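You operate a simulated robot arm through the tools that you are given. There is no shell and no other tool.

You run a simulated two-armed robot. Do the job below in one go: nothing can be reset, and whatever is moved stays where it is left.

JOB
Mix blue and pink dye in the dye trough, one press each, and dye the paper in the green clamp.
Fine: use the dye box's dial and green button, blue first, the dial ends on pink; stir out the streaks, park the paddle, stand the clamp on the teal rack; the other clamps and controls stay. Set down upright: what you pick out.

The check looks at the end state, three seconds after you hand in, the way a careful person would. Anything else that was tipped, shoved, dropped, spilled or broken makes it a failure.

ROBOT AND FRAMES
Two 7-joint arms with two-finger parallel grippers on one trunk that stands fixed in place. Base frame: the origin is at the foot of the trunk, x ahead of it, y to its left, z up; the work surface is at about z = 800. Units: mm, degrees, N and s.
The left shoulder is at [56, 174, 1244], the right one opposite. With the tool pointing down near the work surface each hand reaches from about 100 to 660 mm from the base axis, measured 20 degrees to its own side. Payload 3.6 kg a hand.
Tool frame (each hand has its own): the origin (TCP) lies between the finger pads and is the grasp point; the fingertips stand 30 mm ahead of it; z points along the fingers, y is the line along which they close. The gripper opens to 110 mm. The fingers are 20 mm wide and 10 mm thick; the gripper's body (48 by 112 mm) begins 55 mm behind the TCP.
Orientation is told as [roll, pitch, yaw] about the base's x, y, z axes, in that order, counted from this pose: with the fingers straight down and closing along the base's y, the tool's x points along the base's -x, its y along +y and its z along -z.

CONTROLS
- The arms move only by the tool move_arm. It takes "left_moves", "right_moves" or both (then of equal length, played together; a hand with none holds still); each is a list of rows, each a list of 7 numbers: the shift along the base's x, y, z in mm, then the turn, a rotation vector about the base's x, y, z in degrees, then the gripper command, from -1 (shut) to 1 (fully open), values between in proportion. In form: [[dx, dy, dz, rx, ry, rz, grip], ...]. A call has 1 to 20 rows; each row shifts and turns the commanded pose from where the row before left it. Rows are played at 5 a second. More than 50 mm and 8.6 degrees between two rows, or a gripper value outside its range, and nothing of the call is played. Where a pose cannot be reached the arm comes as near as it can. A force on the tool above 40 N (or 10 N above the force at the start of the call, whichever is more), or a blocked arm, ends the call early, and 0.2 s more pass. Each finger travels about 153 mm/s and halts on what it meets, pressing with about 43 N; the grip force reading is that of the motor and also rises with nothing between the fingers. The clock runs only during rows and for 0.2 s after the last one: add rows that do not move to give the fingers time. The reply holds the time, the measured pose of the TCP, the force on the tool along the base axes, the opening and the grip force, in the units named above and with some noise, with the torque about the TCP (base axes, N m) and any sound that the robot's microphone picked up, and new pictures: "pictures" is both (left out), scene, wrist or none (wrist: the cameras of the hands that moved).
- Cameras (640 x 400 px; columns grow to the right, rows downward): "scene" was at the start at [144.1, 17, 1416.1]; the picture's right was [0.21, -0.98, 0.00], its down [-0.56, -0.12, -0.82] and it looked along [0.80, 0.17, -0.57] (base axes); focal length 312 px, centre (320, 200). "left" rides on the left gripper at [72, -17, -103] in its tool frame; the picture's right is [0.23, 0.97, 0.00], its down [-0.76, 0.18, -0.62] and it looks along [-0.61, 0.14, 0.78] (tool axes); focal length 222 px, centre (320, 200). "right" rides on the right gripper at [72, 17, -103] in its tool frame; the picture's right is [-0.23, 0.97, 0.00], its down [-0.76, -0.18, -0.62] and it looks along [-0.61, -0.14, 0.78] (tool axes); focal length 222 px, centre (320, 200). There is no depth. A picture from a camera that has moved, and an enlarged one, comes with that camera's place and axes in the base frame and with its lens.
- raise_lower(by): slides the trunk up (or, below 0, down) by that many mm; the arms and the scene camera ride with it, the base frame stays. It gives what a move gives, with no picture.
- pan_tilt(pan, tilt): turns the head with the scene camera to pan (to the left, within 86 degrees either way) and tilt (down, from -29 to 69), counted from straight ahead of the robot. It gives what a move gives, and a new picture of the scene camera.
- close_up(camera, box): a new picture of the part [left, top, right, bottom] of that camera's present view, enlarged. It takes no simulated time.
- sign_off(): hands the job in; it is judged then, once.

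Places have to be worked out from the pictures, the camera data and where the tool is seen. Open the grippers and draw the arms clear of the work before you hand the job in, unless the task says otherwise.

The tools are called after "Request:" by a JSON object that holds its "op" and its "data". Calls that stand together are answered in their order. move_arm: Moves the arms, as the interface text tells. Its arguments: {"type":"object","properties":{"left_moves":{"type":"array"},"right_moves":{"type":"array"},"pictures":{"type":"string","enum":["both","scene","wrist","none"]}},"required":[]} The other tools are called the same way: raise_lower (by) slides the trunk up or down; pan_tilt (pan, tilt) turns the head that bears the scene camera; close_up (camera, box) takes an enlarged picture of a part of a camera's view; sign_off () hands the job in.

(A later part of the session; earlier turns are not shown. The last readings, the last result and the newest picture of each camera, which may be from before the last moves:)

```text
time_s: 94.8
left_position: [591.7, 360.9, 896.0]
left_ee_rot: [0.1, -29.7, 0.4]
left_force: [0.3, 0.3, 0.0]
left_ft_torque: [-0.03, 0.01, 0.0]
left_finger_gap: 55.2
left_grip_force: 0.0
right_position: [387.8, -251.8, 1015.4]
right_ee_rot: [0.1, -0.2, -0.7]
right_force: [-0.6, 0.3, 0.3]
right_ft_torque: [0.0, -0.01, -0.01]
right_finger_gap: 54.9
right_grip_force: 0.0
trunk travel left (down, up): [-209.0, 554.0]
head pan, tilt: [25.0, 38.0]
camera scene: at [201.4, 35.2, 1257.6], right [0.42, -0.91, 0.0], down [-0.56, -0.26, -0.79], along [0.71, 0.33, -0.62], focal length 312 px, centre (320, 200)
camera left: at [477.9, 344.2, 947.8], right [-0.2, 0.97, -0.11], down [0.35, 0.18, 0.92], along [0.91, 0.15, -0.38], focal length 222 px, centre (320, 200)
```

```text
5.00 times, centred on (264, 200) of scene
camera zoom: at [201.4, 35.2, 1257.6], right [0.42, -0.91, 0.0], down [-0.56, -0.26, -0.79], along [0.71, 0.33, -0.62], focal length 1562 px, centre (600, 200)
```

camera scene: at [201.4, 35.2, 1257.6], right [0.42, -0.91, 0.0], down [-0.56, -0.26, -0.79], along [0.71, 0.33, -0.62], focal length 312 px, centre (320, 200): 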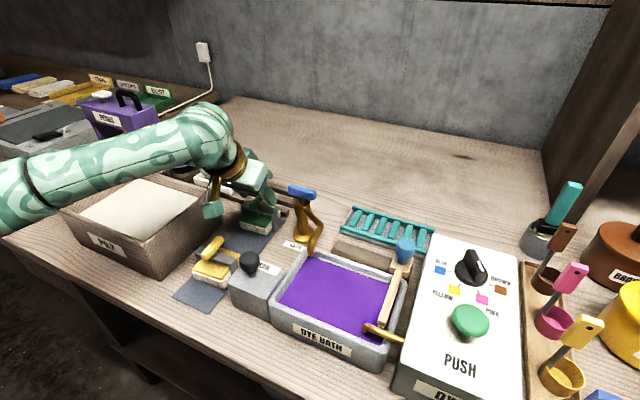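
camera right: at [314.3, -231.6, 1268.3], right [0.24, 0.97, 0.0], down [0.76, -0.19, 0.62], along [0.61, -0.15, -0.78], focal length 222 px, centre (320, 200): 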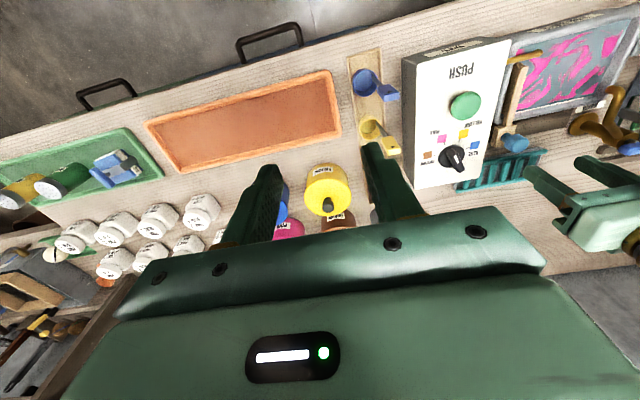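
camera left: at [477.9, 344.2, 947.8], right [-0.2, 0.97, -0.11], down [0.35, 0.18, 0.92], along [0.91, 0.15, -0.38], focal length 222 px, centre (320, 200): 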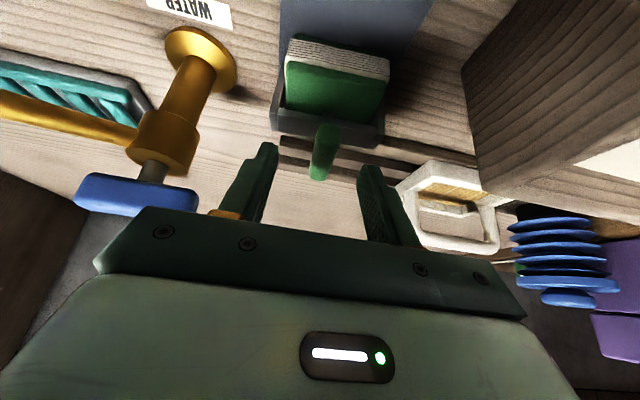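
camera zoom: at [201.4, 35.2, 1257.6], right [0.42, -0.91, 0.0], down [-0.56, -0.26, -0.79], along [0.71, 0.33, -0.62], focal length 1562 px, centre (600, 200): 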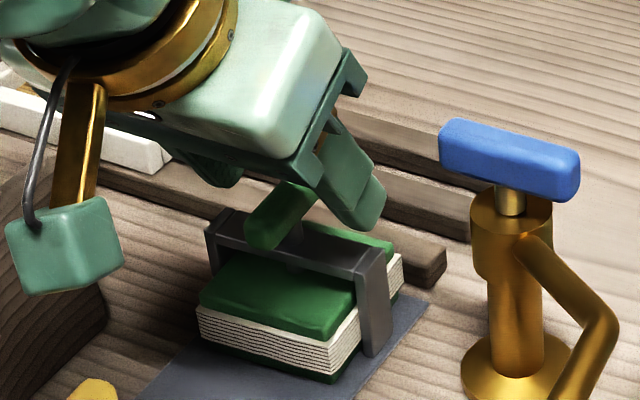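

The handle is centred between the fingers. I go down the last 18 mm and close.

Request:
{"op": "move_arm", "data": {"left_moves": [[0, 0.5, -10, 0, 0, 0, 0], [0, 0, -8, 0, 0, 0, 0], [0, 0, 0, 0, 0, 0, 0], [0, 0, 0, 0, 0, 0, -0.4], [0, 0, 0, 0, 0, 0, -0.7], [0, 0, 0, 0, 0, 0, -1], [0, 0, 0, 0, 0, 0, -1]]}}

Request:
{"op": "close_up", "data": {"camera": "scene", "box": [200, 160, 328, 240]}}

Request:
{"op": "close_up", "data": {"camera": "left", "box": [220, 80, 420, 205]}}

```text
time_s: 96.4
left_position: [590.2, 362.0, 882.8]
left_ee_rot: [0.3, -30.3, 0.3]
left_force: [1.9, 4.7, 35.3]
left_ft_torque: [0.18, -0.21, -0.05]
left_finger_gap: 13.4
left_grip_force: 43.2
right_position: [383.4, -251.8, 1016.5]
right_ee_rot: [0.1, -0.2, -0.9]
right_force: [-0.7, -0.3, 0.6]
right_ft_torque: [0.03, 0.06, -0.01]
right_finger_gap: 54.9
right_grip_force: 0.1
trunk travel left (down, up): [-209.0, 554.0]
head pan, tilt: [25.0, 38.0]
camera scene: at [198.3, 34.0, 1258.4], right [0.42, -0.91, 0.0], down [-0.56, -0.26, -0.79], along [0.72, 0.33, -0.61], focal length 312 px, centre (320, 200)
camera left: at [476.5, 344.5, 933.5], right [-0.21, 0.97, -0.11], down [0.34, 0.18, 0.92], along [0.92, 0.15, -0.37], focal length 222 px, centre (320, 200)
```

scene: 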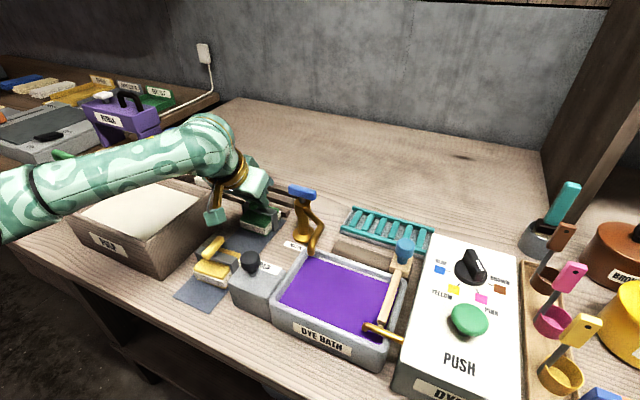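
left: 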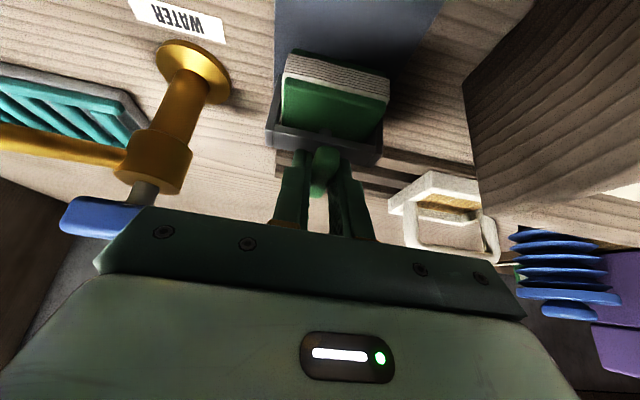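

```text
5.00 times, centred on (264, 200) of scene
camera zoom: at [198.3, 34.0, 1258.4], right [0.42, -0.91, 0.0], down [-0.56, -0.26, -0.79], along [0.72, 0.33, -0.61], focal length 1562 px, centre (600, 200)
```

zoom: 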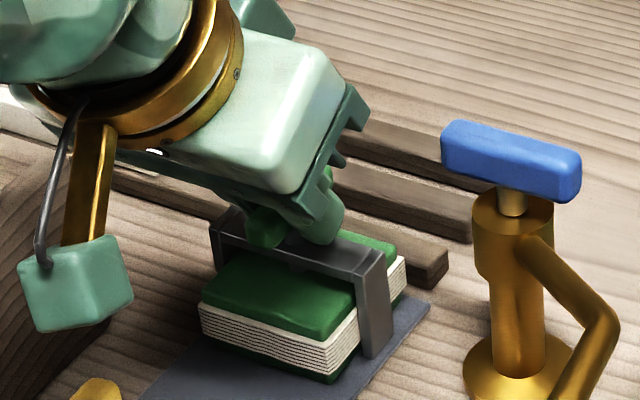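

```text
3.20 times, centred on (320, 142) of left
camera zoom: at [476.5, 344.5, 933.5], right [-0.21, 0.97, -0.11], down [0.34, 0.18, 0.92], along [0.92, 0.15, -0.37], focal length 711 px, centre (320, 384)
```

zoom: 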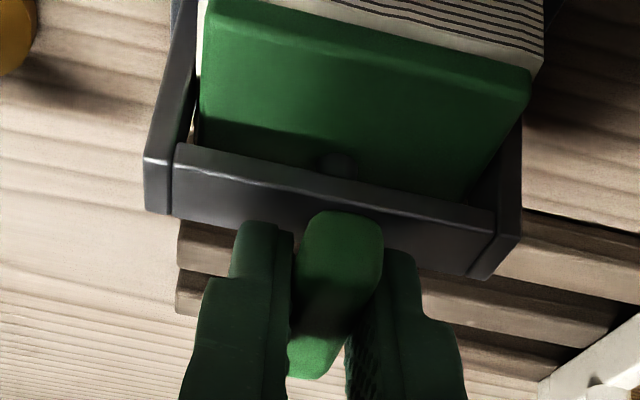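

The handle is held (13.4 mm), fingertips resting on the yoke. I lift straight up and check the hold.

Request:
{"op": "move_arm", "data": {"left_moves": [[0, 0, 8, 0, 0, 0, -1], [0, 0, 20, 0, 0, 0, -1], [0, 0, 35, 0, 0, 0, -1], [0, 0, 35, 0, 0, 0, -1], [0, 0, 35, 0, 0, 0, -1], [0, 0, 30, 0, 0, 0, -1], [0, 0, 0, 0, 0, 0, -1]]}}

Request:
{"op": "close_up", "data": {"camera": "scene", "box": [180, 120, 308, 200]}}

```text
time_s: 98.0
left_position: [592.4, 361.0, 1038.7]
left_ee_rot: [0.1, -29.7, 0.4]
left_force: [-0.1, -0.2, -1.0]
left_ft_torque: [-0.01, 0.03, 0.0]
left_finger_gap: 13.2
left_grip_force: 42.7
right_position: [387.7, -251.0, 1015.8]
right_ee_rot: [0.0, 0.0, -0.7]
right_force: [0.1, -0.2, 0.0]
right_ft_torque: [-0.02, 0.02, 0.0]
right_finger_gap: 55.3
right_grip_force: 0.1
trunk travel left (down, up): [-209.0, 554.0]
head pan, tilt: [25.0, 38.0]
camera scene: at [201.7, 35.5, 1257.5], right [0.42, -0.91, 0.0], down [-0.56, -0.26, -0.79], along [0.71, 0.33, -0.62], focal length 312 px, centre (320, 200)
camera left: at [479.1, 344.5, 1091.6], right [-0.2, 0.97, -0.11], down [0.35, 0.18, 0.92], along [0.91, 0.15, -0.38], focal length 222 px, centre (320, 200)
```

scene: 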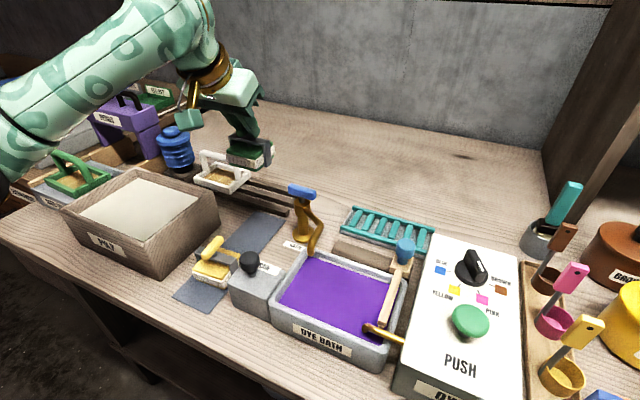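
left: 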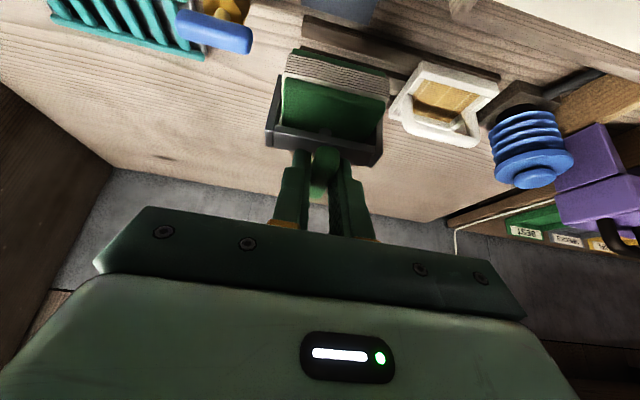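

```text
5.00 times, centred on (244, 160) of scene
camera zoom: at [201.7, 35.5, 1257.5], right [0.42, -0.91, 0.0], down [-0.56, -0.26, -0.79], along [0.71, 0.33, -0.62], focal length 1562 px, centre (700, 400)
```

zoom: 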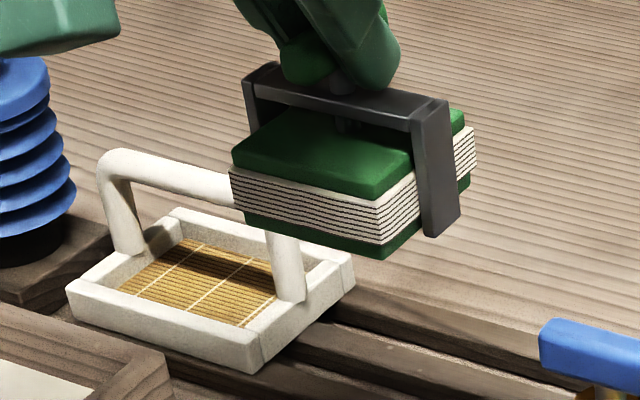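

The clamp hangs level. Bath inner area ≈ x 422–527, y 49–208, liquid level ≈841; clamp bottom is 82 mm under the TCP. I carry it over the bath to (470,139) at the same height.

Request:
{"op": "move_arm", "data": {"left_moves": [[-17.5, -31.7, 0, 0, 0, 0, -1], [-17.5, -31.7, 0, 0, 0, 0, -1], [-17.5, -31.7, 0, 0, 0, 0, -1], [-17.5, -31.7, 0, 0, 0, 0, -1], [-17.5, -31.7, 0, 0, 0, 0, -1], [-17.5, -31.7, 0, 0, 0, 0, -1], [-17.5, -31.7, 0, 0, 0, 0, -1], [0, 0, -30, 0, 0, 0, -1], [0, 0, -30, 0, 0, 0, -1], [0, 0, 0, 0, 0, 0, -1]]}}

Request:
{"op": "pan_tilt", "data": {"pan": 10, "tilt": 50}}

Request:
{"op": "close_up", "data": {"camera": "scene", "box": [180, 120, 404, 260]}}

```text
time_s: 100.2
left_position: [468.2, 139.4, 980.3]
left_ee_rot: [0.2, -29.8, 0.4]
left_force: [0.1, 0.4, -2.0]
left_ft_torque: [0.02, 0.03, -0.02]
left_finger_gap: 13.4
left_grip_force: 43.0
right_position: [387.3, -249.9, 1015.4]
right_ee_rot: [-0.1, -0.1, -0.8]
right_force: [0.8, 0.2, 0.7]
right_ft_torque: [-0.01, -0.03, -0.04]
right_finger_gap: 55.0
right_grip_force: 0.1
trunk travel left (down, up): [-209.0, 554.0]
head pan, tilt: [25.0, 38.0]
camera scene: at [201.5, 35.4, 1257.6], right [0.42, -0.91, 0.0], down [-0.56, -0.26, -0.79], along [0.71, 0.33, -0.62], focal length 312 px, centre (320, 200)
camera left: at [355.8, 122.4, 1032.8], right [-0.2, 0.97, -0.11], down [0.35, 0.18, 0.92], along [0.91, 0.15, -0.38], focal length 222 px, centre (320, 200)
```

scene: 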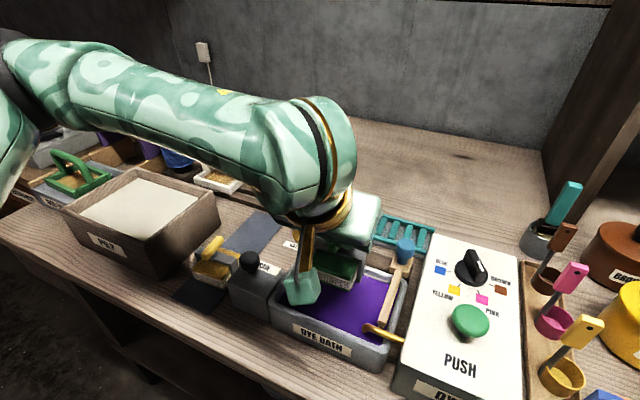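
left: 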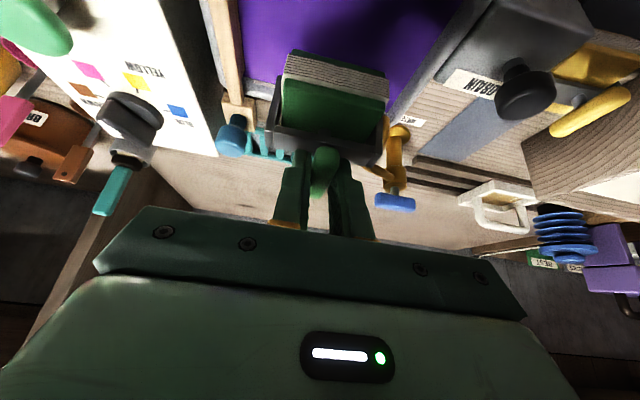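

```text
time_s: 101.0
left_position: [469.9, 139.1, 980.5]
left_ee_rot: [0.2, -29.8, 0.5]
left_force: [0.6, -0.8, -1.2]
left_ft_torque: [0.02, -0.01, 0.0]
left_finger_gap: 13.4
left_grip_force: 43.5
right_position: [387.3, -251.3, 1015.9]
right_ee_rot: [0.0, 0.0, -0.8]
right_force: [0.9, -0.4, 0.7]
right_ft_torque: [0.0, 0.0, -0.01]
right_finger_gap: 55.0
right_grip_force: 0.0
trunk travel left (down, up): [-209.0, 554.0]
head pan, tilt: [10.0, 50.0]
camera scene: at [199.2, 12.2, 1240.5], right [0.17, -0.98, 0.0], down [-0.75, -0.13, -0.64], along [0.63, 0.11, -0.77], focal length 312 px, centre (320, 200)
```

scene: 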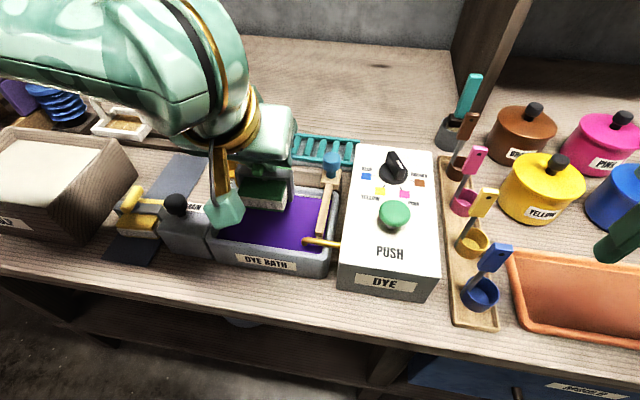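

```text
2.86 times, centred on (292, 190) of scene
camera zoom: at [199.2, 12.2, 1240.5], right [0.17, -0.98, 0.0], down [-0.75, -0.13, -0.64], along [0.63, 0.11, -0.77], focal length 892 px, centre (400, 229)
```

zoom: 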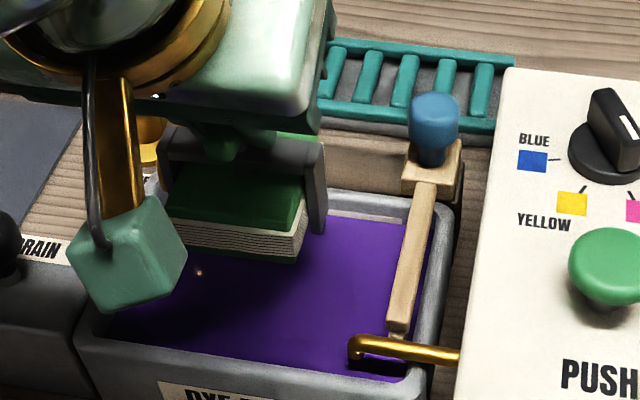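

The clamp is well centred over the free part of the bath. I lower it slowly in steps.

Request:
{"op": "move_arm", "data": {"left_moves": [[0, 0, -20, 0, 0, 0, -1], [0, 0, -20, 0, 0, 0, -1], [0, 0, -10, 0, 0, 0, -1], [0, 0, -7, 0, 0, 0, -1], [0, 0, -7, 0, 0, 0, -1], [0, 0, -7, 0, 0, 0, -1], [0, 0, 0, 0, 0, 0, -1]]}}

Request:
{"op": "close_up", "data": {"camera": "scene", "box": [180, 120, 404, 260]}}

Request:
{"op": "close_up", "data": {"camera": "left", "box": [220, 20, 420, 145]}}

```text
time_s: 102.6
left_position: [469.7, 139.4, 909.4]
left_ee_rot: [0.2, -29.8, 0.5]
left_force: [0.0, -0.3, -1.3]
left_ft_torque: [0.01, 0.01, 0.02]
left_finger_gap: 13.1
left_grip_force: 43.4
right_position: [388.2, -251.4, 1016.5]
right_ee_rot: [0.0, 0.0, -0.9]
right_force: [0.6, -0.5, -0.2]
right_ft_torque: [0.02, 0.03, 0.0]
right_finger_gap: 55.1
right_grip_force: 0.0
trunk travel left (down, up): [-209.0, 554.0]
head pan, tilt: [10.0, 50.0]
camera scene: at [199.1, 12.1, 1240.4], right [0.17, -0.98, 0.0], down [-0.75, -0.13, -0.64], along [0.63, 0.11, -0.77], focal length 312 px, centre (320, 200)
camera left: at [356.1, 122.4, 961.9], right [-0.2, 0.97, -0.11], down [0.35, 0.18, 0.92], along [0.91, 0.15, -0.38], focal length 222 px, centre (320, 200)
```

scene: 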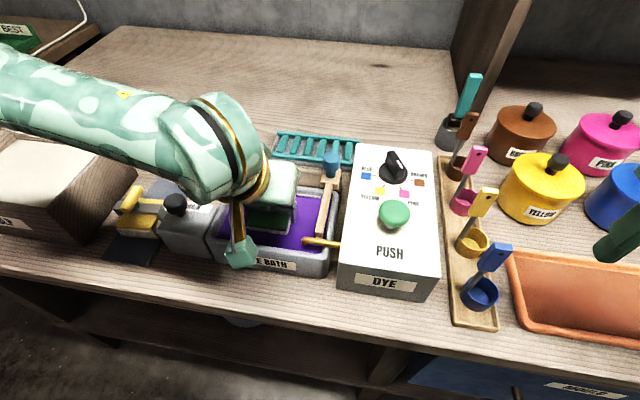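
left: 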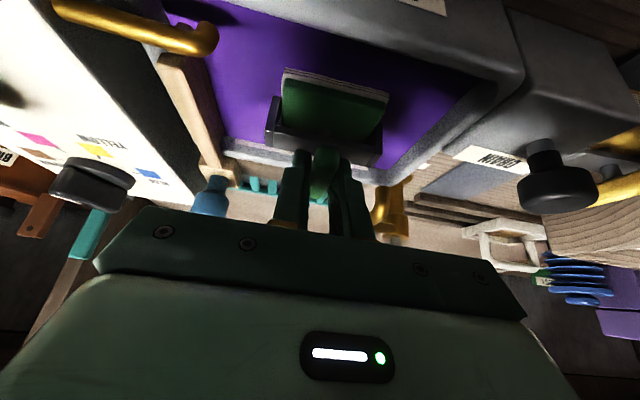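

```text
2.86 times, centred on (292, 190) of scene
camera zoom: at [199.1, 12.1, 1240.4], right [0.17, -0.98, 0.0], down [-0.75, -0.13, -0.64], along [0.63, 0.11, -0.77], focal length 892 px, centre (400, 229)
```

zoom: 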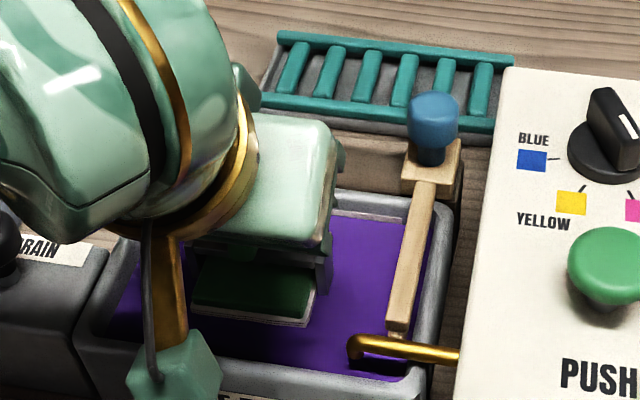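

```text
3.20 times, centred on (320, 82) of left
camera zoom: at [356.1, 122.4, 961.9], right [-0.2, 0.97, -0.11], down [0.35, 0.18, 0.92], along [0.91, 0.15, -0.38], focal length 711 px, centre (320, 576)
```

zoom: 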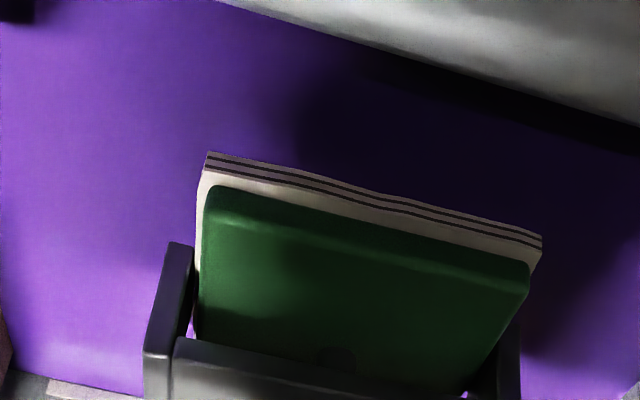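

Paper is half under. I go down another ~14 mm in small steps, watching for floor contact.

Request:
{"op": "move_arm", "data": {"left_moves": [[0, 0, -4, 0, 0, 0, -1], [0, 0, -4, 0, 0, 0, -1], [0, 0, -3, 0, 0, 0, -1], [0, 0, -3, 0, 0, 0, -1], [0, 0, 0, 0, 0, 0, -1], [0, 0, 0, 0, 0, 0, -1]]}}

Request:
{"op": "close_up", "data": {"camera": "left", "box": [220, 20, 420, 145]}}

Request:
{"op": "close_up", "data": {"camera": "scene", "box": [180, 150, 404, 290]}}

```text
time_s: 104.0
left_position: [469.0, 138.3, 894.2]
left_ee_rot: [0.3, -29.8, 0.4]
left_force: [0.8, -0.1, -1.5]
left_ft_torque: [-0.02, 0.04, -0.02]
left_finger_gap: 13.4
left_grip_force: 43.2
right_position: [388.3, -251.0, 1015.9]
right_ee_rot: [-0.1, 0.0, -0.9]
right_force: [0.2, -0.3, -0.6]
right_ft_torque: [-0.02, 0.0, 0.0]
right_finger_gap: 55.0
right_grip_force: 0.1
trunk travel left (down, up): [-209.0, 554.0]
head pan, tilt: [10.0, 50.0]
camera scene: at [199.2, 12.1, 1240.4], right [0.17, -0.98, 0.0], down [-0.75, -0.13, -0.64], along [0.63, 0.11, -0.77], focal length 312 px, centre (320, 200)
camera left: at [356.3, 122.3, 947.6], right [-0.2, 0.97, -0.11], down [0.35, 0.18, 0.92], along [0.91, 0.15, -0.38], focal length 222 px, centre (320, 200)
```

scene: 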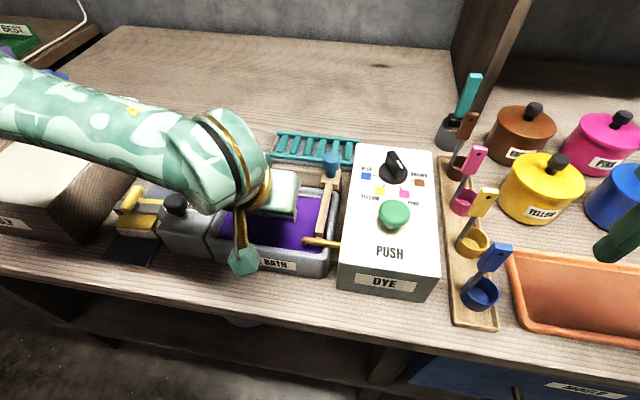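
left: 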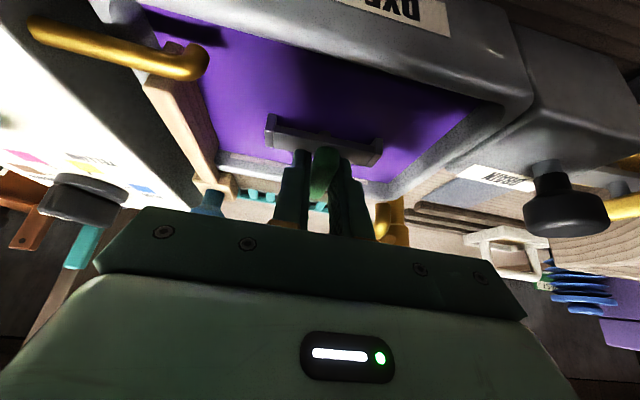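

```text
3.20 times, centred on (320, 82) of left
camera zoom: at [356.3, 122.3, 947.6], right [-0.2, 0.97, -0.11], down [0.35, 0.18, 0.92], along [0.91, 0.15, -0.38], focal length 711 px, centre (320, 576)
```

zoom: 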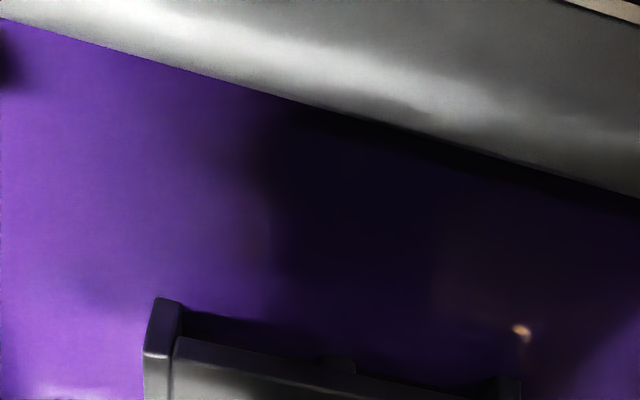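

```text
2.86 times, centred on (292, 220) of scene
camera zoom: at [199.2, 12.1, 1240.4], right [0.17, -0.98, 0.0], down [-0.75, -0.13, -0.64], along [0.63, 0.11, -0.77], focal length 892 px, centre (400, 143)
```

zoom: 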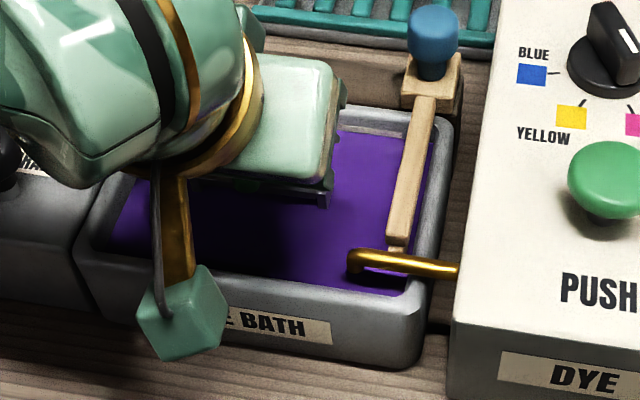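

Paper and plates are fully submerged. I hold about 3 s, then lift slowly and let it drip over the bath.

Request:
{"op": "move_arm", "data": {"left_moves": [[0, 0, 0, 0, 0, 0, -1], [0, 0, 0, 0, 0, 0, -1], [0, 0, 0, 0, 0, 0, -1], [0, 0, 0, 0, 0, 0, -1], [0, 0, 0, 0, 0, 0, -1], [0, 0, 0, 0, 0, 0, -1], [0, 0, 0, 0, 0, 0, -1], [0, 0, 0, 0, 0, 0, -1], [0, 0, 0, 0, 0, 0, -1], [0, 0, 0, 0, 0, 0, -1], [0, 0, 0, 0, 0, 0, -1], [0, 0, 0, 0, 0, 0, -1], [0, 0, 0, 0, 0, 0, -1], [0, 0, 0, 0, 0, 0, -1], [0, 0, 0, 0, 0, 0, -1]], "pictures": "none"}}

Request:
{"op": "move_arm", "data": {"left_moves": [[0, 0, 5, 0, 0, 0, -1], [0, 0, 6, 0, 0, 0, -1], [0, 0, 8, 0, 0, 0, -1], [0, 0, 10, 0, 0, 0, -1], [0, 0, 12, 0, 0, 0, -1], [0, 0, 15, 0, 0, 0, -1], [0, 0, 15, 0, 0, 0, -1], [0, 0, 0, 0, 0, 0, -1], [0, 0, 0, 0, 0, 0, -1], [0, 0, 0, 0, 0, 0, -1]]}}

Request:
{"op": "close_up", "data": {"camera": "left", "box": [220, 20, 420, 145]}}

Request:
{"op": "close_up", "data": {"camera": "scene", "box": [180, 150, 404, 290]}}

```text
time_s: 107.2
left_position: [470.0, 138.1, 895.2]
left_ee_rot: [0.2, -29.8, 0.4]
left_force: [0.1, 0.7, -0.9]
left_ft_torque: [0.0, 0.01, 0.01]
left_finger_gap: 13.5
left_grip_force: 43.5
right_position: [388.3, -250.9, 1014.7]
right_ee_rot: [-0.1, 0.1, -0.9]
right_force: [0.3, -0.3, 0.2]
right_ft_torque: [0.03, 0.0, -0.02]
right_finger_gap: 55.1
right_grip_force: 0.0
trunk travel left (down, up): [-209.0, 554.0]
head pan, tilt: [10.0, 50.0]
```

```text
time_s: 109.4
left_position: [468.5, 138.8, 965.9]
left_ee_rot: [0.2, -29.8, 0.4]
left_force: [0.2, 0.5, -0.6]
left_ft_torque: [0.01, -0.02, 0.05]
left_finger_gap: 13.3
left_grip_force: 42.8
right_position: [387.0, -251.5, 1014.5]
right_ee_rot: [0.0, 0.0, -0.8]
right_force: [0.0, -0.5, -0.6]
right_ft_torque: [-0.02, -0.01, -0.03]
right_finger_gap: 54.9
right_grip_force: 0.1
trunk travel left (down, up): [-209.0, 554.0]
head pan, tilt: [10.0, 50.0]
camera scene: at [199.2, 12.1, 1240.4], right [0.17, -0.98, 0.0], down [-0.75, -0.13, -0.64], along [0.63, 0.11, -0.77], focal length 312 px, centre (320, 200)
camera left: at [355.7, 122.6, 1018.6], right [-0.2, 0.97, -0.11], down [0.35, 0.18, 0.92], along [0.91, 0.15, -0.38], focal length 222 px, centre (320, 200)
```

scene: 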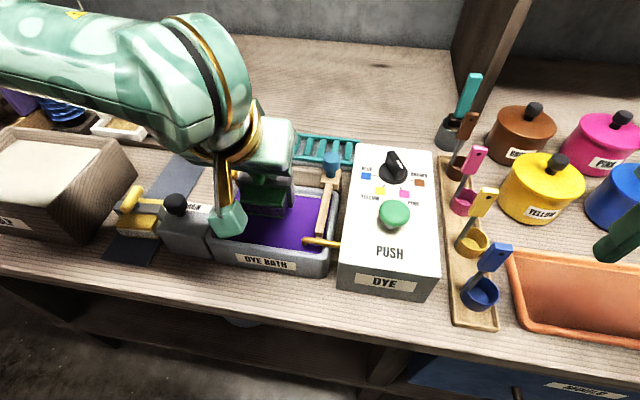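
left: 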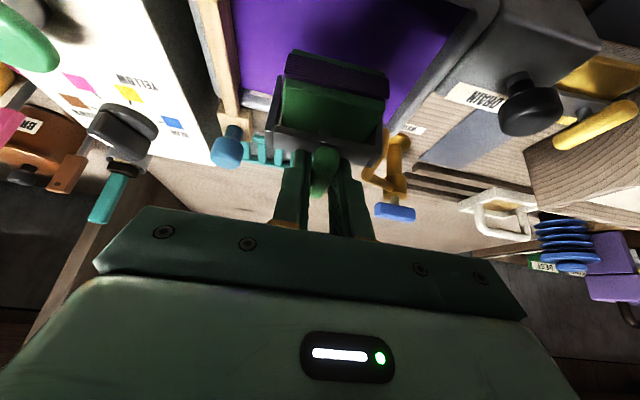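

```text
3.20 times, centred on (320, 82) of left
camera zoom: at [355.7, 122.6, 1018.6], right [-0.2, 0.97, -0.11], down [0.35, 0.18, 0.92], along [0.91, 0.15, -0.38], focal length 711 px, centre (320, 576)
```

zoom: 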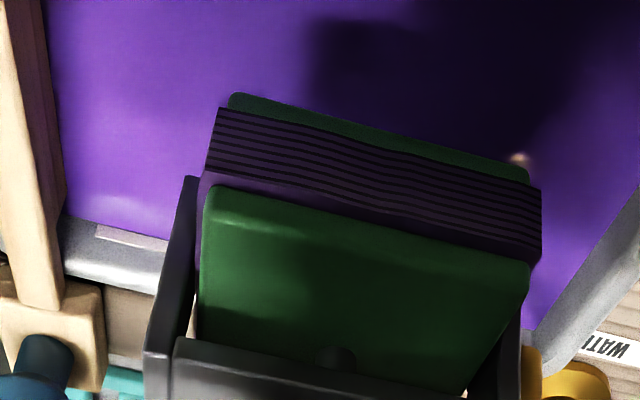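

```text
2.86 times, centred on (292, 220) of scene
camera zoom: at [199.2, 12.1, 1240.4], right [0.17, -0.98, 0.0], down [-0.75, -0.13, -0.64], along [0.63, 0.11, -0.77], focal length 892 px, centre (400, 143)
```

zoom: 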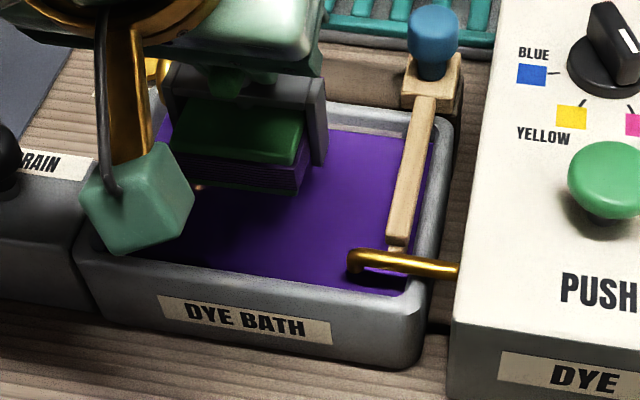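

The paper is dyed purple. I let it drip a little, raise, and carry it forward to above the rack at (675,125), then look before setting down.

Request:
{"op": "move_arm", "data": {"left_moves": [[0, 0, 0, 0, 0, 0, -1], [0, 0, 0, 0, 0, 0, -1], [0, 0, 0, 0, 0, 0, -1], [0, 0, 0, 0, 0, 0, -1], [0, 0, 0, 0, 0, 0, -1], [0, 0, 20, 0, 0, 0, -1], [0, 0, 20, 0, 0, 0, -1], [20, 0, 10, 0, 0, 0, -1], [30, -3, 0, 0, 0, 0, -1], [30, -3, 0, 0, 0, 0, -1], [30, -3, 0, 0, 0, 0, -1], [30, -3, 0, 0, 0, 0, -1], [30, -2, 0, 0, 0, 0, -1], [20, 0, 0, 0, 0, 0, -1], [15, 0, 0, 0, 0, 0, -1], [0, 0, 0, 0, 0, 0, -1]]}}

Request:
{"op": "close_up", "data": {"camera": "scene", "box": [230, 60, 390, 160]}}

Request:
{"op": "close_up", "data": {"camera": "left", "box": [220, 20, 420, 145]}}

```text
time_s: 112.8
left_position: [676.1, 124.3, 1015.1]
left_ee_rot: [0.2, -29.8, 0.3]
left_force: [-0.8, 0.4, -1.0]
left_ft_torque: [-0.01, 0.01, 0.02]
left_finger_gap: 13.3
left_grip_force: 43.5
right_position: [387.1, -249.6, 1015.3]
right_ee_rot: [-0.1, 0.0, -0.9]
right_force: [0.0, 0.3, -0.5]
right_ft_torque: [0.01, 0.0, 0.02]
right_finger_gap: 55.2
right_grip_force: 0.1
trunk travel left (down, up): [-209.0, 554.0]
head pan, tilt: [10.0, 50.0]
camera scene: at [199.1, 12.1, 1240.5], right [0.17, -0.98, 0.0], down [-0.75, -0.13, -0.64], along [0.63, 0.11, -0.77], focal length 312 px, centre (320, 200)
camera left: at [562.1, 107.9, 1068.5], right [-0.2, 0.97, -0.11], down [0.35, 0.18, 0.92], along [0.91, 0.15, -0.38], focal length 222 px, centre (320, 200)
```

scene: 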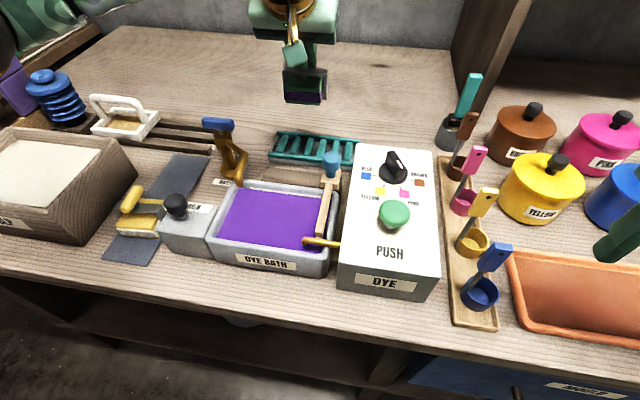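
left: 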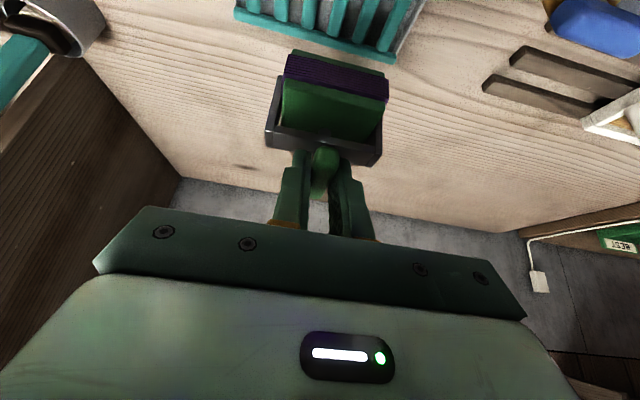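

```text
4.00 times, centred on (310, 110) of scene
camera zoom: at [199.1, 12.1, 1240.5], right [0.17, -0.98, 0.0], down [-0.75, -0.13, -0.64], along [0.63, 0.11, -0.77], focal length 1249 px, centre (360, 560)
```

zoom: 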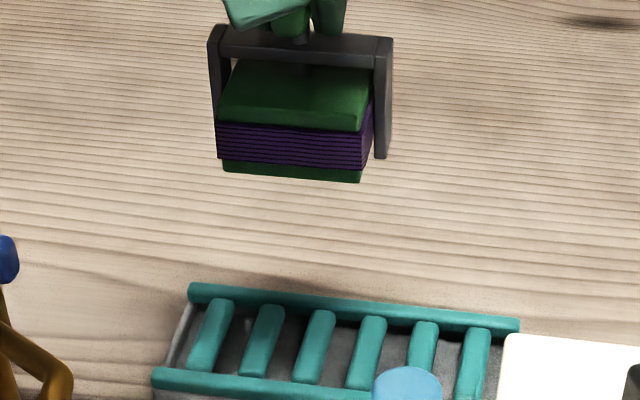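

```text
3.20 times, centred on (320, 82) of left
camera zoom: at [562.1, 107.9, 1068.5], right [-0.2, 0.97, -0.11], down [0.35, 0.18, 0.92], along [0.91, 0.15, -0.38], focal length 711 px, centre (320, 576)
```

zoom: 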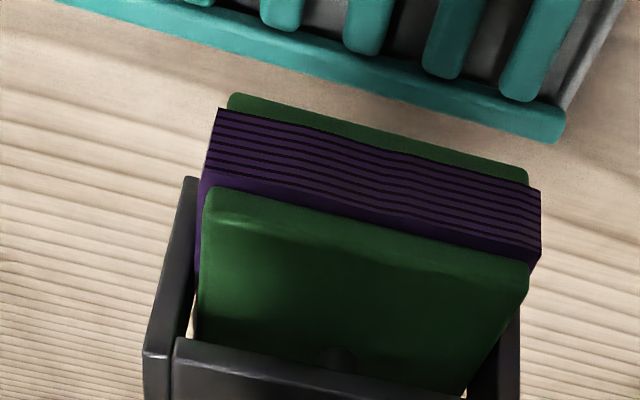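

Rack bars lie at x≈653 and ≈723 (centre ≈688), tops ≈818; clamp base centre ≈ TCP+11. I shift +2 in x, lower to just above the rack and inspect.

Request:
{"op": "move_arm", "data": {"left_moves": [[2, 1, -25, 0, 0, 0, -1], [0, 0, -25, 0, 0, 0, -1], [0, 0, -25, 0, 0, 0, -1], [0, 0, -15, 0, 0, 0, -1], [0, 0, 0, 0, 0, 0, -1]]}}

Request:
{"op": "close_up", "data": {"camera": "scene", "box": [250, 90, 378, 170]}}

Request:
{"op": "close_up", "data": {"camera": "left", "box": [220, 20, 420, 145]}}

Request:
{"op": "close_up", "data": {"camera": "right", "box": [440, 0, 640, 125]}}

```text
time_s: 114.0
left_position: [676.9, 125.7, 925.1]
left_ee_rot: [0.2, -29.8, 0.4]
left_force: [0.2, 0.4, -1.1]
left_ft_torque: [0.02, 0.0, -0.02]
left_finger_gap: 13.4
left_grip_force: 42.9
right_position: [386.9, -250.4, 1015.2]
right_ee_rot: [0.0, -0.1, -0.8]
right_force: [-0.8, -0.3, 0.6]
right_ft_torque: [0.03, -0.01, 0.0]
right_finger_gap: 55.2
right_grip_force: 0.1
trunk travel left (down, up): [-209.0, 554.0]
head pan, tilt: [10.0, 50.0]
camera scene: at [199.2, 12.1, 1240.5], right [0.17, -0.98, 0.0], down [-0.75, -0.13, -0.64], along [0.63, 0.11, -0.77], focal length 312 px, centre (320, 200)
camera left: at [563.8, 109.2, 978.1], right [-0.2, 0.97, -0.11], down [0.35, 0.18, 0.92], along [0.91, 0.15, -0.38], focal length 222 px, centre (320, 200)
```

scene: 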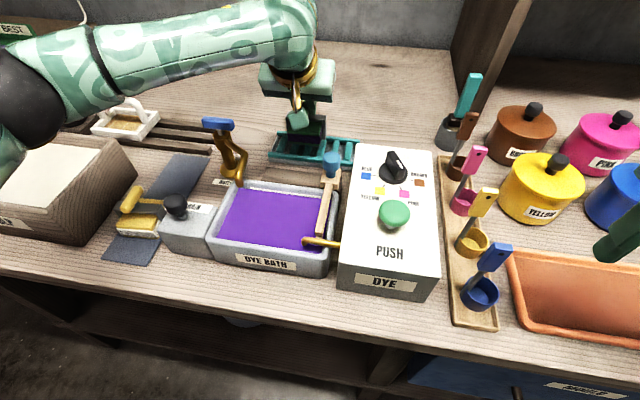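
left: 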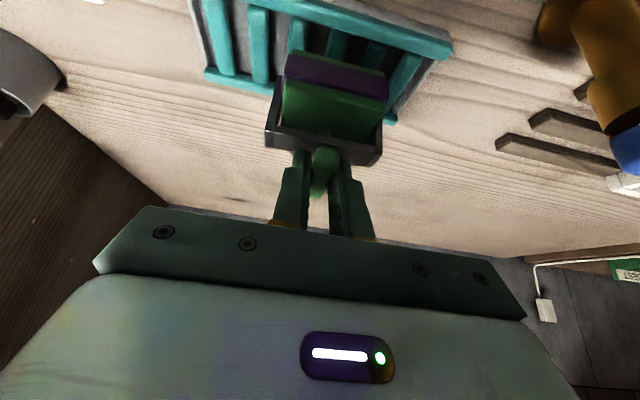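

```text
5.00 times, centred on (314, 130) of scene
camera zoom: at [199.2, 12.1, 1240.5], right [0.17, -0.98, 0.0], down [-0.75, -0.13, -0.64], along [0.63, 0.11, -0.77], focal length 1562 px, centre (350, 550)
```

zoom: 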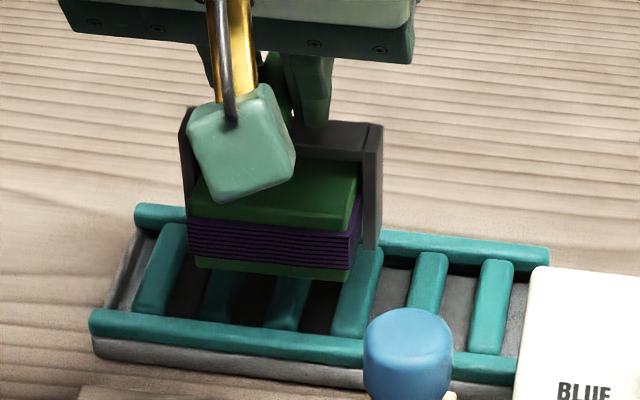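

```text
3.20 times, centred on (320, 82) of left
camera zoom: at [563.8, 109.2, 978.1], right [-0.2, 0.97, -0.11], down [0.35, 0.18, 0.92], along [0.91, 0.15, -0.38], focal length 711 px, centre (320, 576)
```

zoom: 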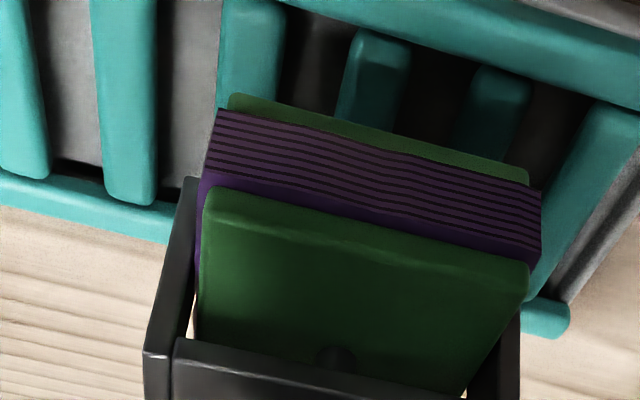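

```text
3.20 times, centred on (540, 62) of right
camera zoom: at [316.0, -231.8, 1118.0], right [0.24, 0.97, 0.0], down [0.76, -0.19, 0.62], along [0.6, -0.15, -0.78], focal length 711 px, centre (-384, 640)
```

zoom: 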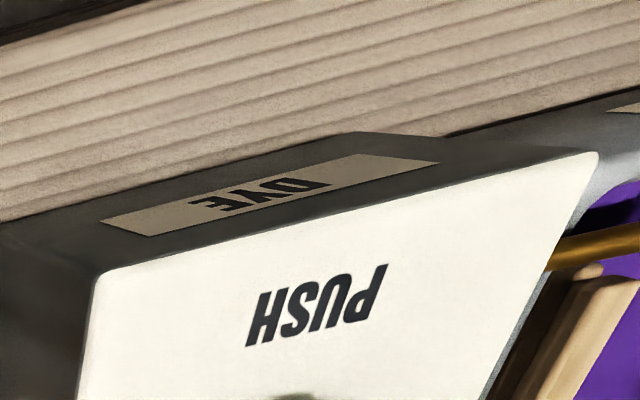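

The clamp is lined up between the rack's long bars, over the rungs. I lower in small steps watching the vertical force.

Request:
{"op": "move_arm", "data": {"left_moves": [[0, 0, -8, 0, 0, 0, -1], [0, 0, -5, 0, 0, 0, -1], [0, 0, -3, 0, 0, 0, -1], [0, 0, -2, 0, 0, 0, -1]], "pictures": "none"}}

```text
time_s: 115.0
left_position: [676.2, 126.0, 907.9]
left_ee_rot: [0.1, -29.9, 0.3]
left_force: [0.2, 0.4, -1.3]
left_ft_torque: [-0.02, 0.03, -0.03]
left_finger_gap: 13.3
left_grip_force: 42.6
right_position: [387.0, -251.1, 1015.6]
right_ee_rot: [0.1, 0.1, -0.8]
right_force: [0.4, -0.7, -0.4]
right_ft_torque: [0.0, 0.04, -0.01]
right_finger_gap: 54.8
right_grip_force: 0.1
trunk travel left (down, up): [-209.0, 554.0]
head pan, tilt: [10.0, 50.0]
```

No contact yet at TCP 908; I continue in 2 mm steps.

Request:
{"op": "move_arm", "data": {"left_moves": [[0, 0, -2, 0, 0, 0, -1], [0, 0, -2, 0, 0, 0, -1], [0, 0, -2, 0, 0, 0, -1]], "pictures": "none"}}

Request:
{"op": "close_up", "data": {"camera": "scene", "box": [250, 90, 378, 170]}}

Request:
{"op": "close_up", "data": {"camera": "left", "box": [220, 20, 420, 145]}}

```text
time_s: 115.8
left_position: [675.8, 126.0, 901.6]
left_ee_rot: [0.3, -29.8, 0.3]
left_force: [0.5, -0.2, -1.5]
left_ft_torque: [0.02, 0.03, -0.01]
left_finger_gap: 13.2
left_grip_force: 42.9
right_position: [388.0, -252.0, 1014.9]
right_ee_rot: [0.0, 0.0, -0.7]
right_force: [-1.0, 0.3, -0.3]
right_ft_torque: [-0.01, 0.01, -0.03]
right_finger_gap: 55.1
right_grip_force: 0.1
trunk travel left (down, up): [-209.0, 554.0]
head pan, tilt: [10.0, 50.0]
```

```text
5.00 times, centred on (314, 130) of scene
camera zoom: at [199.3, 12.1, 1240.4], right [0.17, -0.98, 0.0], down [-0.75, -0.13, -0.64], along [0.63, 0.11, -0.77], focal length 1562 px, centre (350, 550)
```

zoom: 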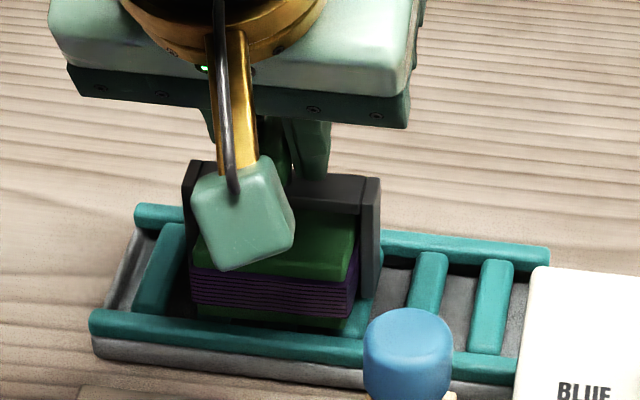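

```text
3.20 times, centred on (320, 82) of left
camera zoom: at [563.0, 109.8, 954.6], right [-0.2, 0.97, -0.11], down [0.35, 0.18, 0.92], along [0.91, 0.15, -0.38], focal length 711 px, centre (320, 576)
```

zoom: 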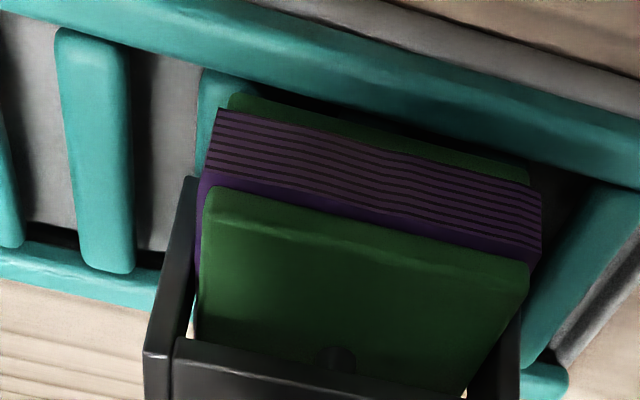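

The rungs overlap both long bars in both views, so the clamp will rest on the rungs. I keep lowering in 2 mm steps with a +1 mm centring shift.

Request:
{"op": "move_arm", "data": {"left_moves": [[1, 0, -2, 0, 0, 0, -1], [0, 0, -2, 0, 0, 0, -1], [0, 0, 0, 0, 0, 0, -1]], "pictures": "none"}}

```text
time_s: 116.6
left_position: [676.4, 126.7, 899.8]
left_ee_rot: [0.2, -29.9, 0.4]
left_force: [4.6, 0.0, 10.5]
left_ft_torque: [0.18, -0.71, -0.09]
left_finger_gap: 13.0
left_grip_force: 42.6
right_position: [386.4, -250.2, 1017.2]
right_ee_rot: [0.0, -0.1, -0.8]
right_force: [0.0, 0.3, 0.1]
right_ft_torque: [0.0, 0.02, -0.03]
right_finger_gap: 54.8
right_grip_force: 0.0
trunk travel left (down, up): [-209.0, 554.0]
head pan, tilt: [10.0, 50.0]
```

Contact: about 10 N upward. I look before releasing.

Request:
{"op": "close_up", "data": {"camera": "scene", "box": [260, 110, 356, 170]}}

Request:
{"op": "close_up", "data": {"camera": "left", "box": [220, 20, 420, 145]}}

```text
6.67 times, centred on (308, 140) of scene
camera zoom: at [198.4, 11.7, 1240.7], right [0.17, -0.98, 0.0], down [-0.75, -0.13, -0.64], along [0.63, 0.11, -0.77], focal length 2082 px, centre (400, 600)
```

zoom: 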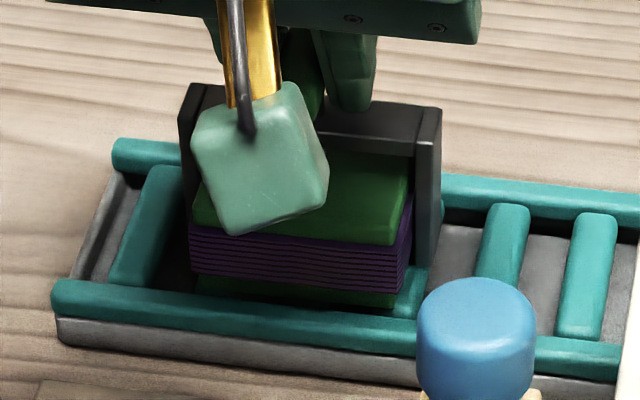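

```text
3.20 times, centred on (320, 82) of left
camera zoom: at [563.9, 109.4, 952.1], right [-0.2, 0.97, -0.11], down [0.35, 0.18, 0.92], along [0.92, 0.15, -0.37], focal length 711 px, centre (320, 576)
```

zoom: 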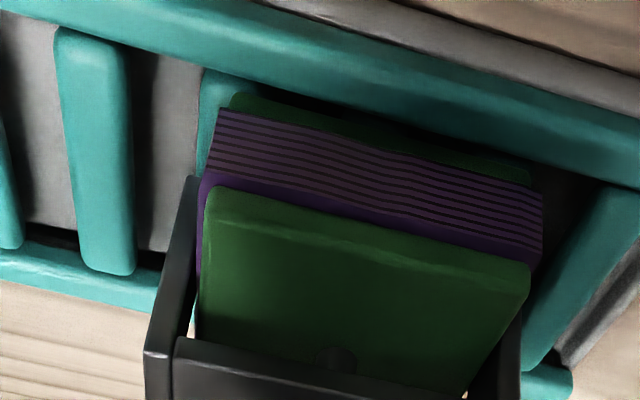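

Base looks seated between the bars. I lower 2 mm more to see whether it settles flat.

Request:
{"op": "move_arm", "data": {"left_moves": [[0, 0, -1, 0, 0, 0, -1], [0, 0, -1, 0, 0, 0, -1], [0, 0, 0, 0, 0, 0, -1]], "pictures": "none"}}

```text
time_s: 117.4
left_position: [676.2, 126.1, 900.5]
left_ee_rot: [0.1, -30.2, 0.4]
left_force: [10.6, -0.9, 28.5]
left_ft_torque: [0.03, -0.9, -0.02]
left_finger_gap: 13.3
left_grip_force: 43.0
right_position: [386.1, -250.9, 1015.3]
right_ee_rot: [0.0, -0.1, -0.8]
right_force: [-0.1, -1.2, 0.3]
right_ft_torque: [0.0, 0.02, -0.01]
right_finger_gap: 55.1
right_grip_force: 0.0
trunk travel left (down, up): [-209.0, 554.0]
head pan, tilt: [10.0, 50.0]
```

The load is now centred under the hand: it rests flat. I relax 2 mm of pressing, open the fingers, and check before withdrawing.

Request:
{"op": "move_arm", "data": {"left_moves": [[0, 0, 1.5, 0, 0, 0, -1], [0, 0, 0, 0, 0, 0, -0.7], [0, 0, 0, 0, 0, 0, -0.5], [0, 0, 0, 0, 0, 0, -0.2], [0, 0, 0, 0, 0, 0, 0], [0, 0, 0, 0, 0, 0, 0]]}}

Request:
{"op": "close_up", "data": {"camera": "left", "box": [220, 20, 420, 145]}}

Request:
{"op": "close_up", "data": {"camera": "scene", "box": [260, 110, 356, 170]}}

```text
time_s: 118.8
left_position: [674.2, 126.2, 900.0]
left_ee_rot: [0.1, -30.0, 0.4]
left_force: [-0.8, 7.4, 27.6]
left_ft_torque: [0.04, -0.14, 0.18]
left_finger_gap: 50.2
left_grip_force: 0.0
right_position: [385.9, -250.1, 1016.5]
right_ee_rot: [0.0, -0.3, -0.9]
right_force: [0.1, -0.1, 1.2]
right_ft_torque: [0.01, -0.01, -0.01]
right_finger_gap: 55.1
right_grip_force: 0.0
trunk travel left (down, up): [-209.0, 554.0]
head pan, tilt: [10.0, 50.0]
camera scene: at [196.3, 12.5, 1241.0], right [0.17, -0.98, 0.0], down [-0.75, -0.13, -0.64], along [0.63, 0.11, -0.76], focal length 312 px, centre (320, 200)
camera left: at [561.9, 109.9, 951.8], right [-0.2, 0.97, -0.11], down [0.35, 0.18, 0.92], along [0.92, 0.15, -0.37], focal length 222 px, centre (320, 200)
```

scene: 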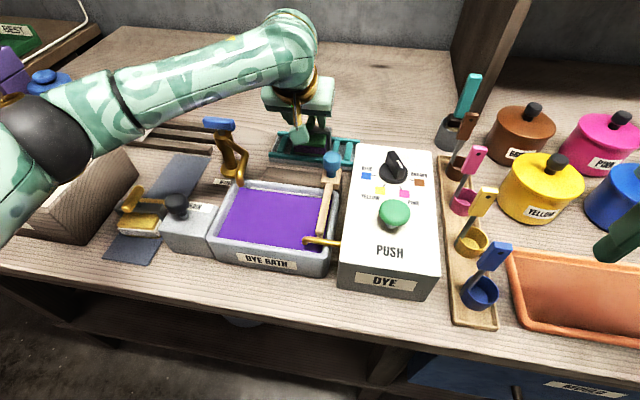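
left: 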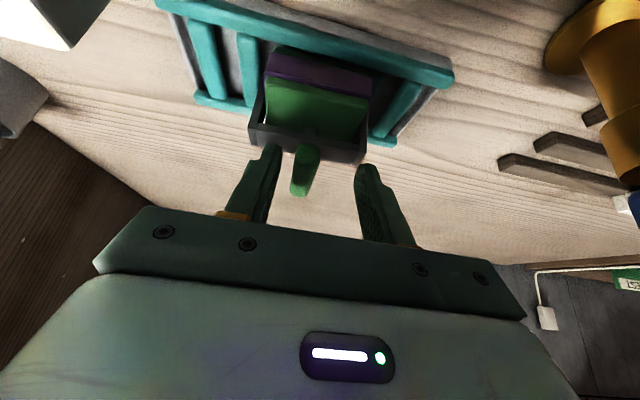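

```text
3.20 times, centred on (320, 82) of left
camera zoom: at [561.9, 109.9, 951.8], right [-0.2, 0.97, -0.11], down [0.35, 0.18, 0.92], along [0.92, 0.15, -0.37], focal length 711 px, centre (320, 576)
```

zoom: 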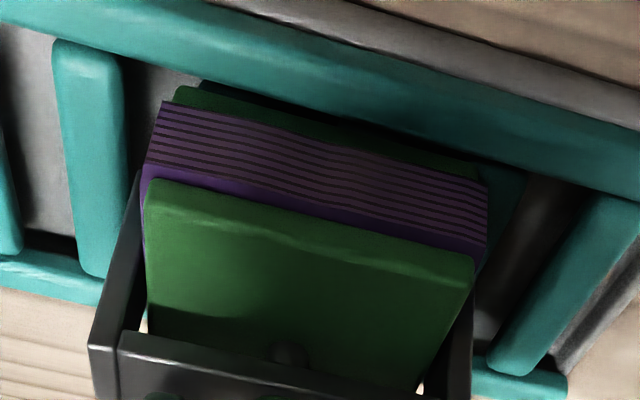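

```text
6.67 times, centred on (308, 140) of scene
camera zoom: at [196.3, 12.5, 1241.0], right [0.17, -0.98, 0.0], down [-0.75, -0.13, -0.64], along [0.63, 0.11, -0.76], focal length 2082 px, centre (400, 600)
```

zoom: 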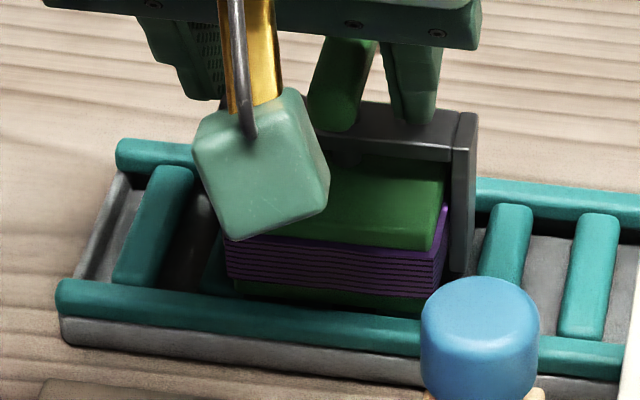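

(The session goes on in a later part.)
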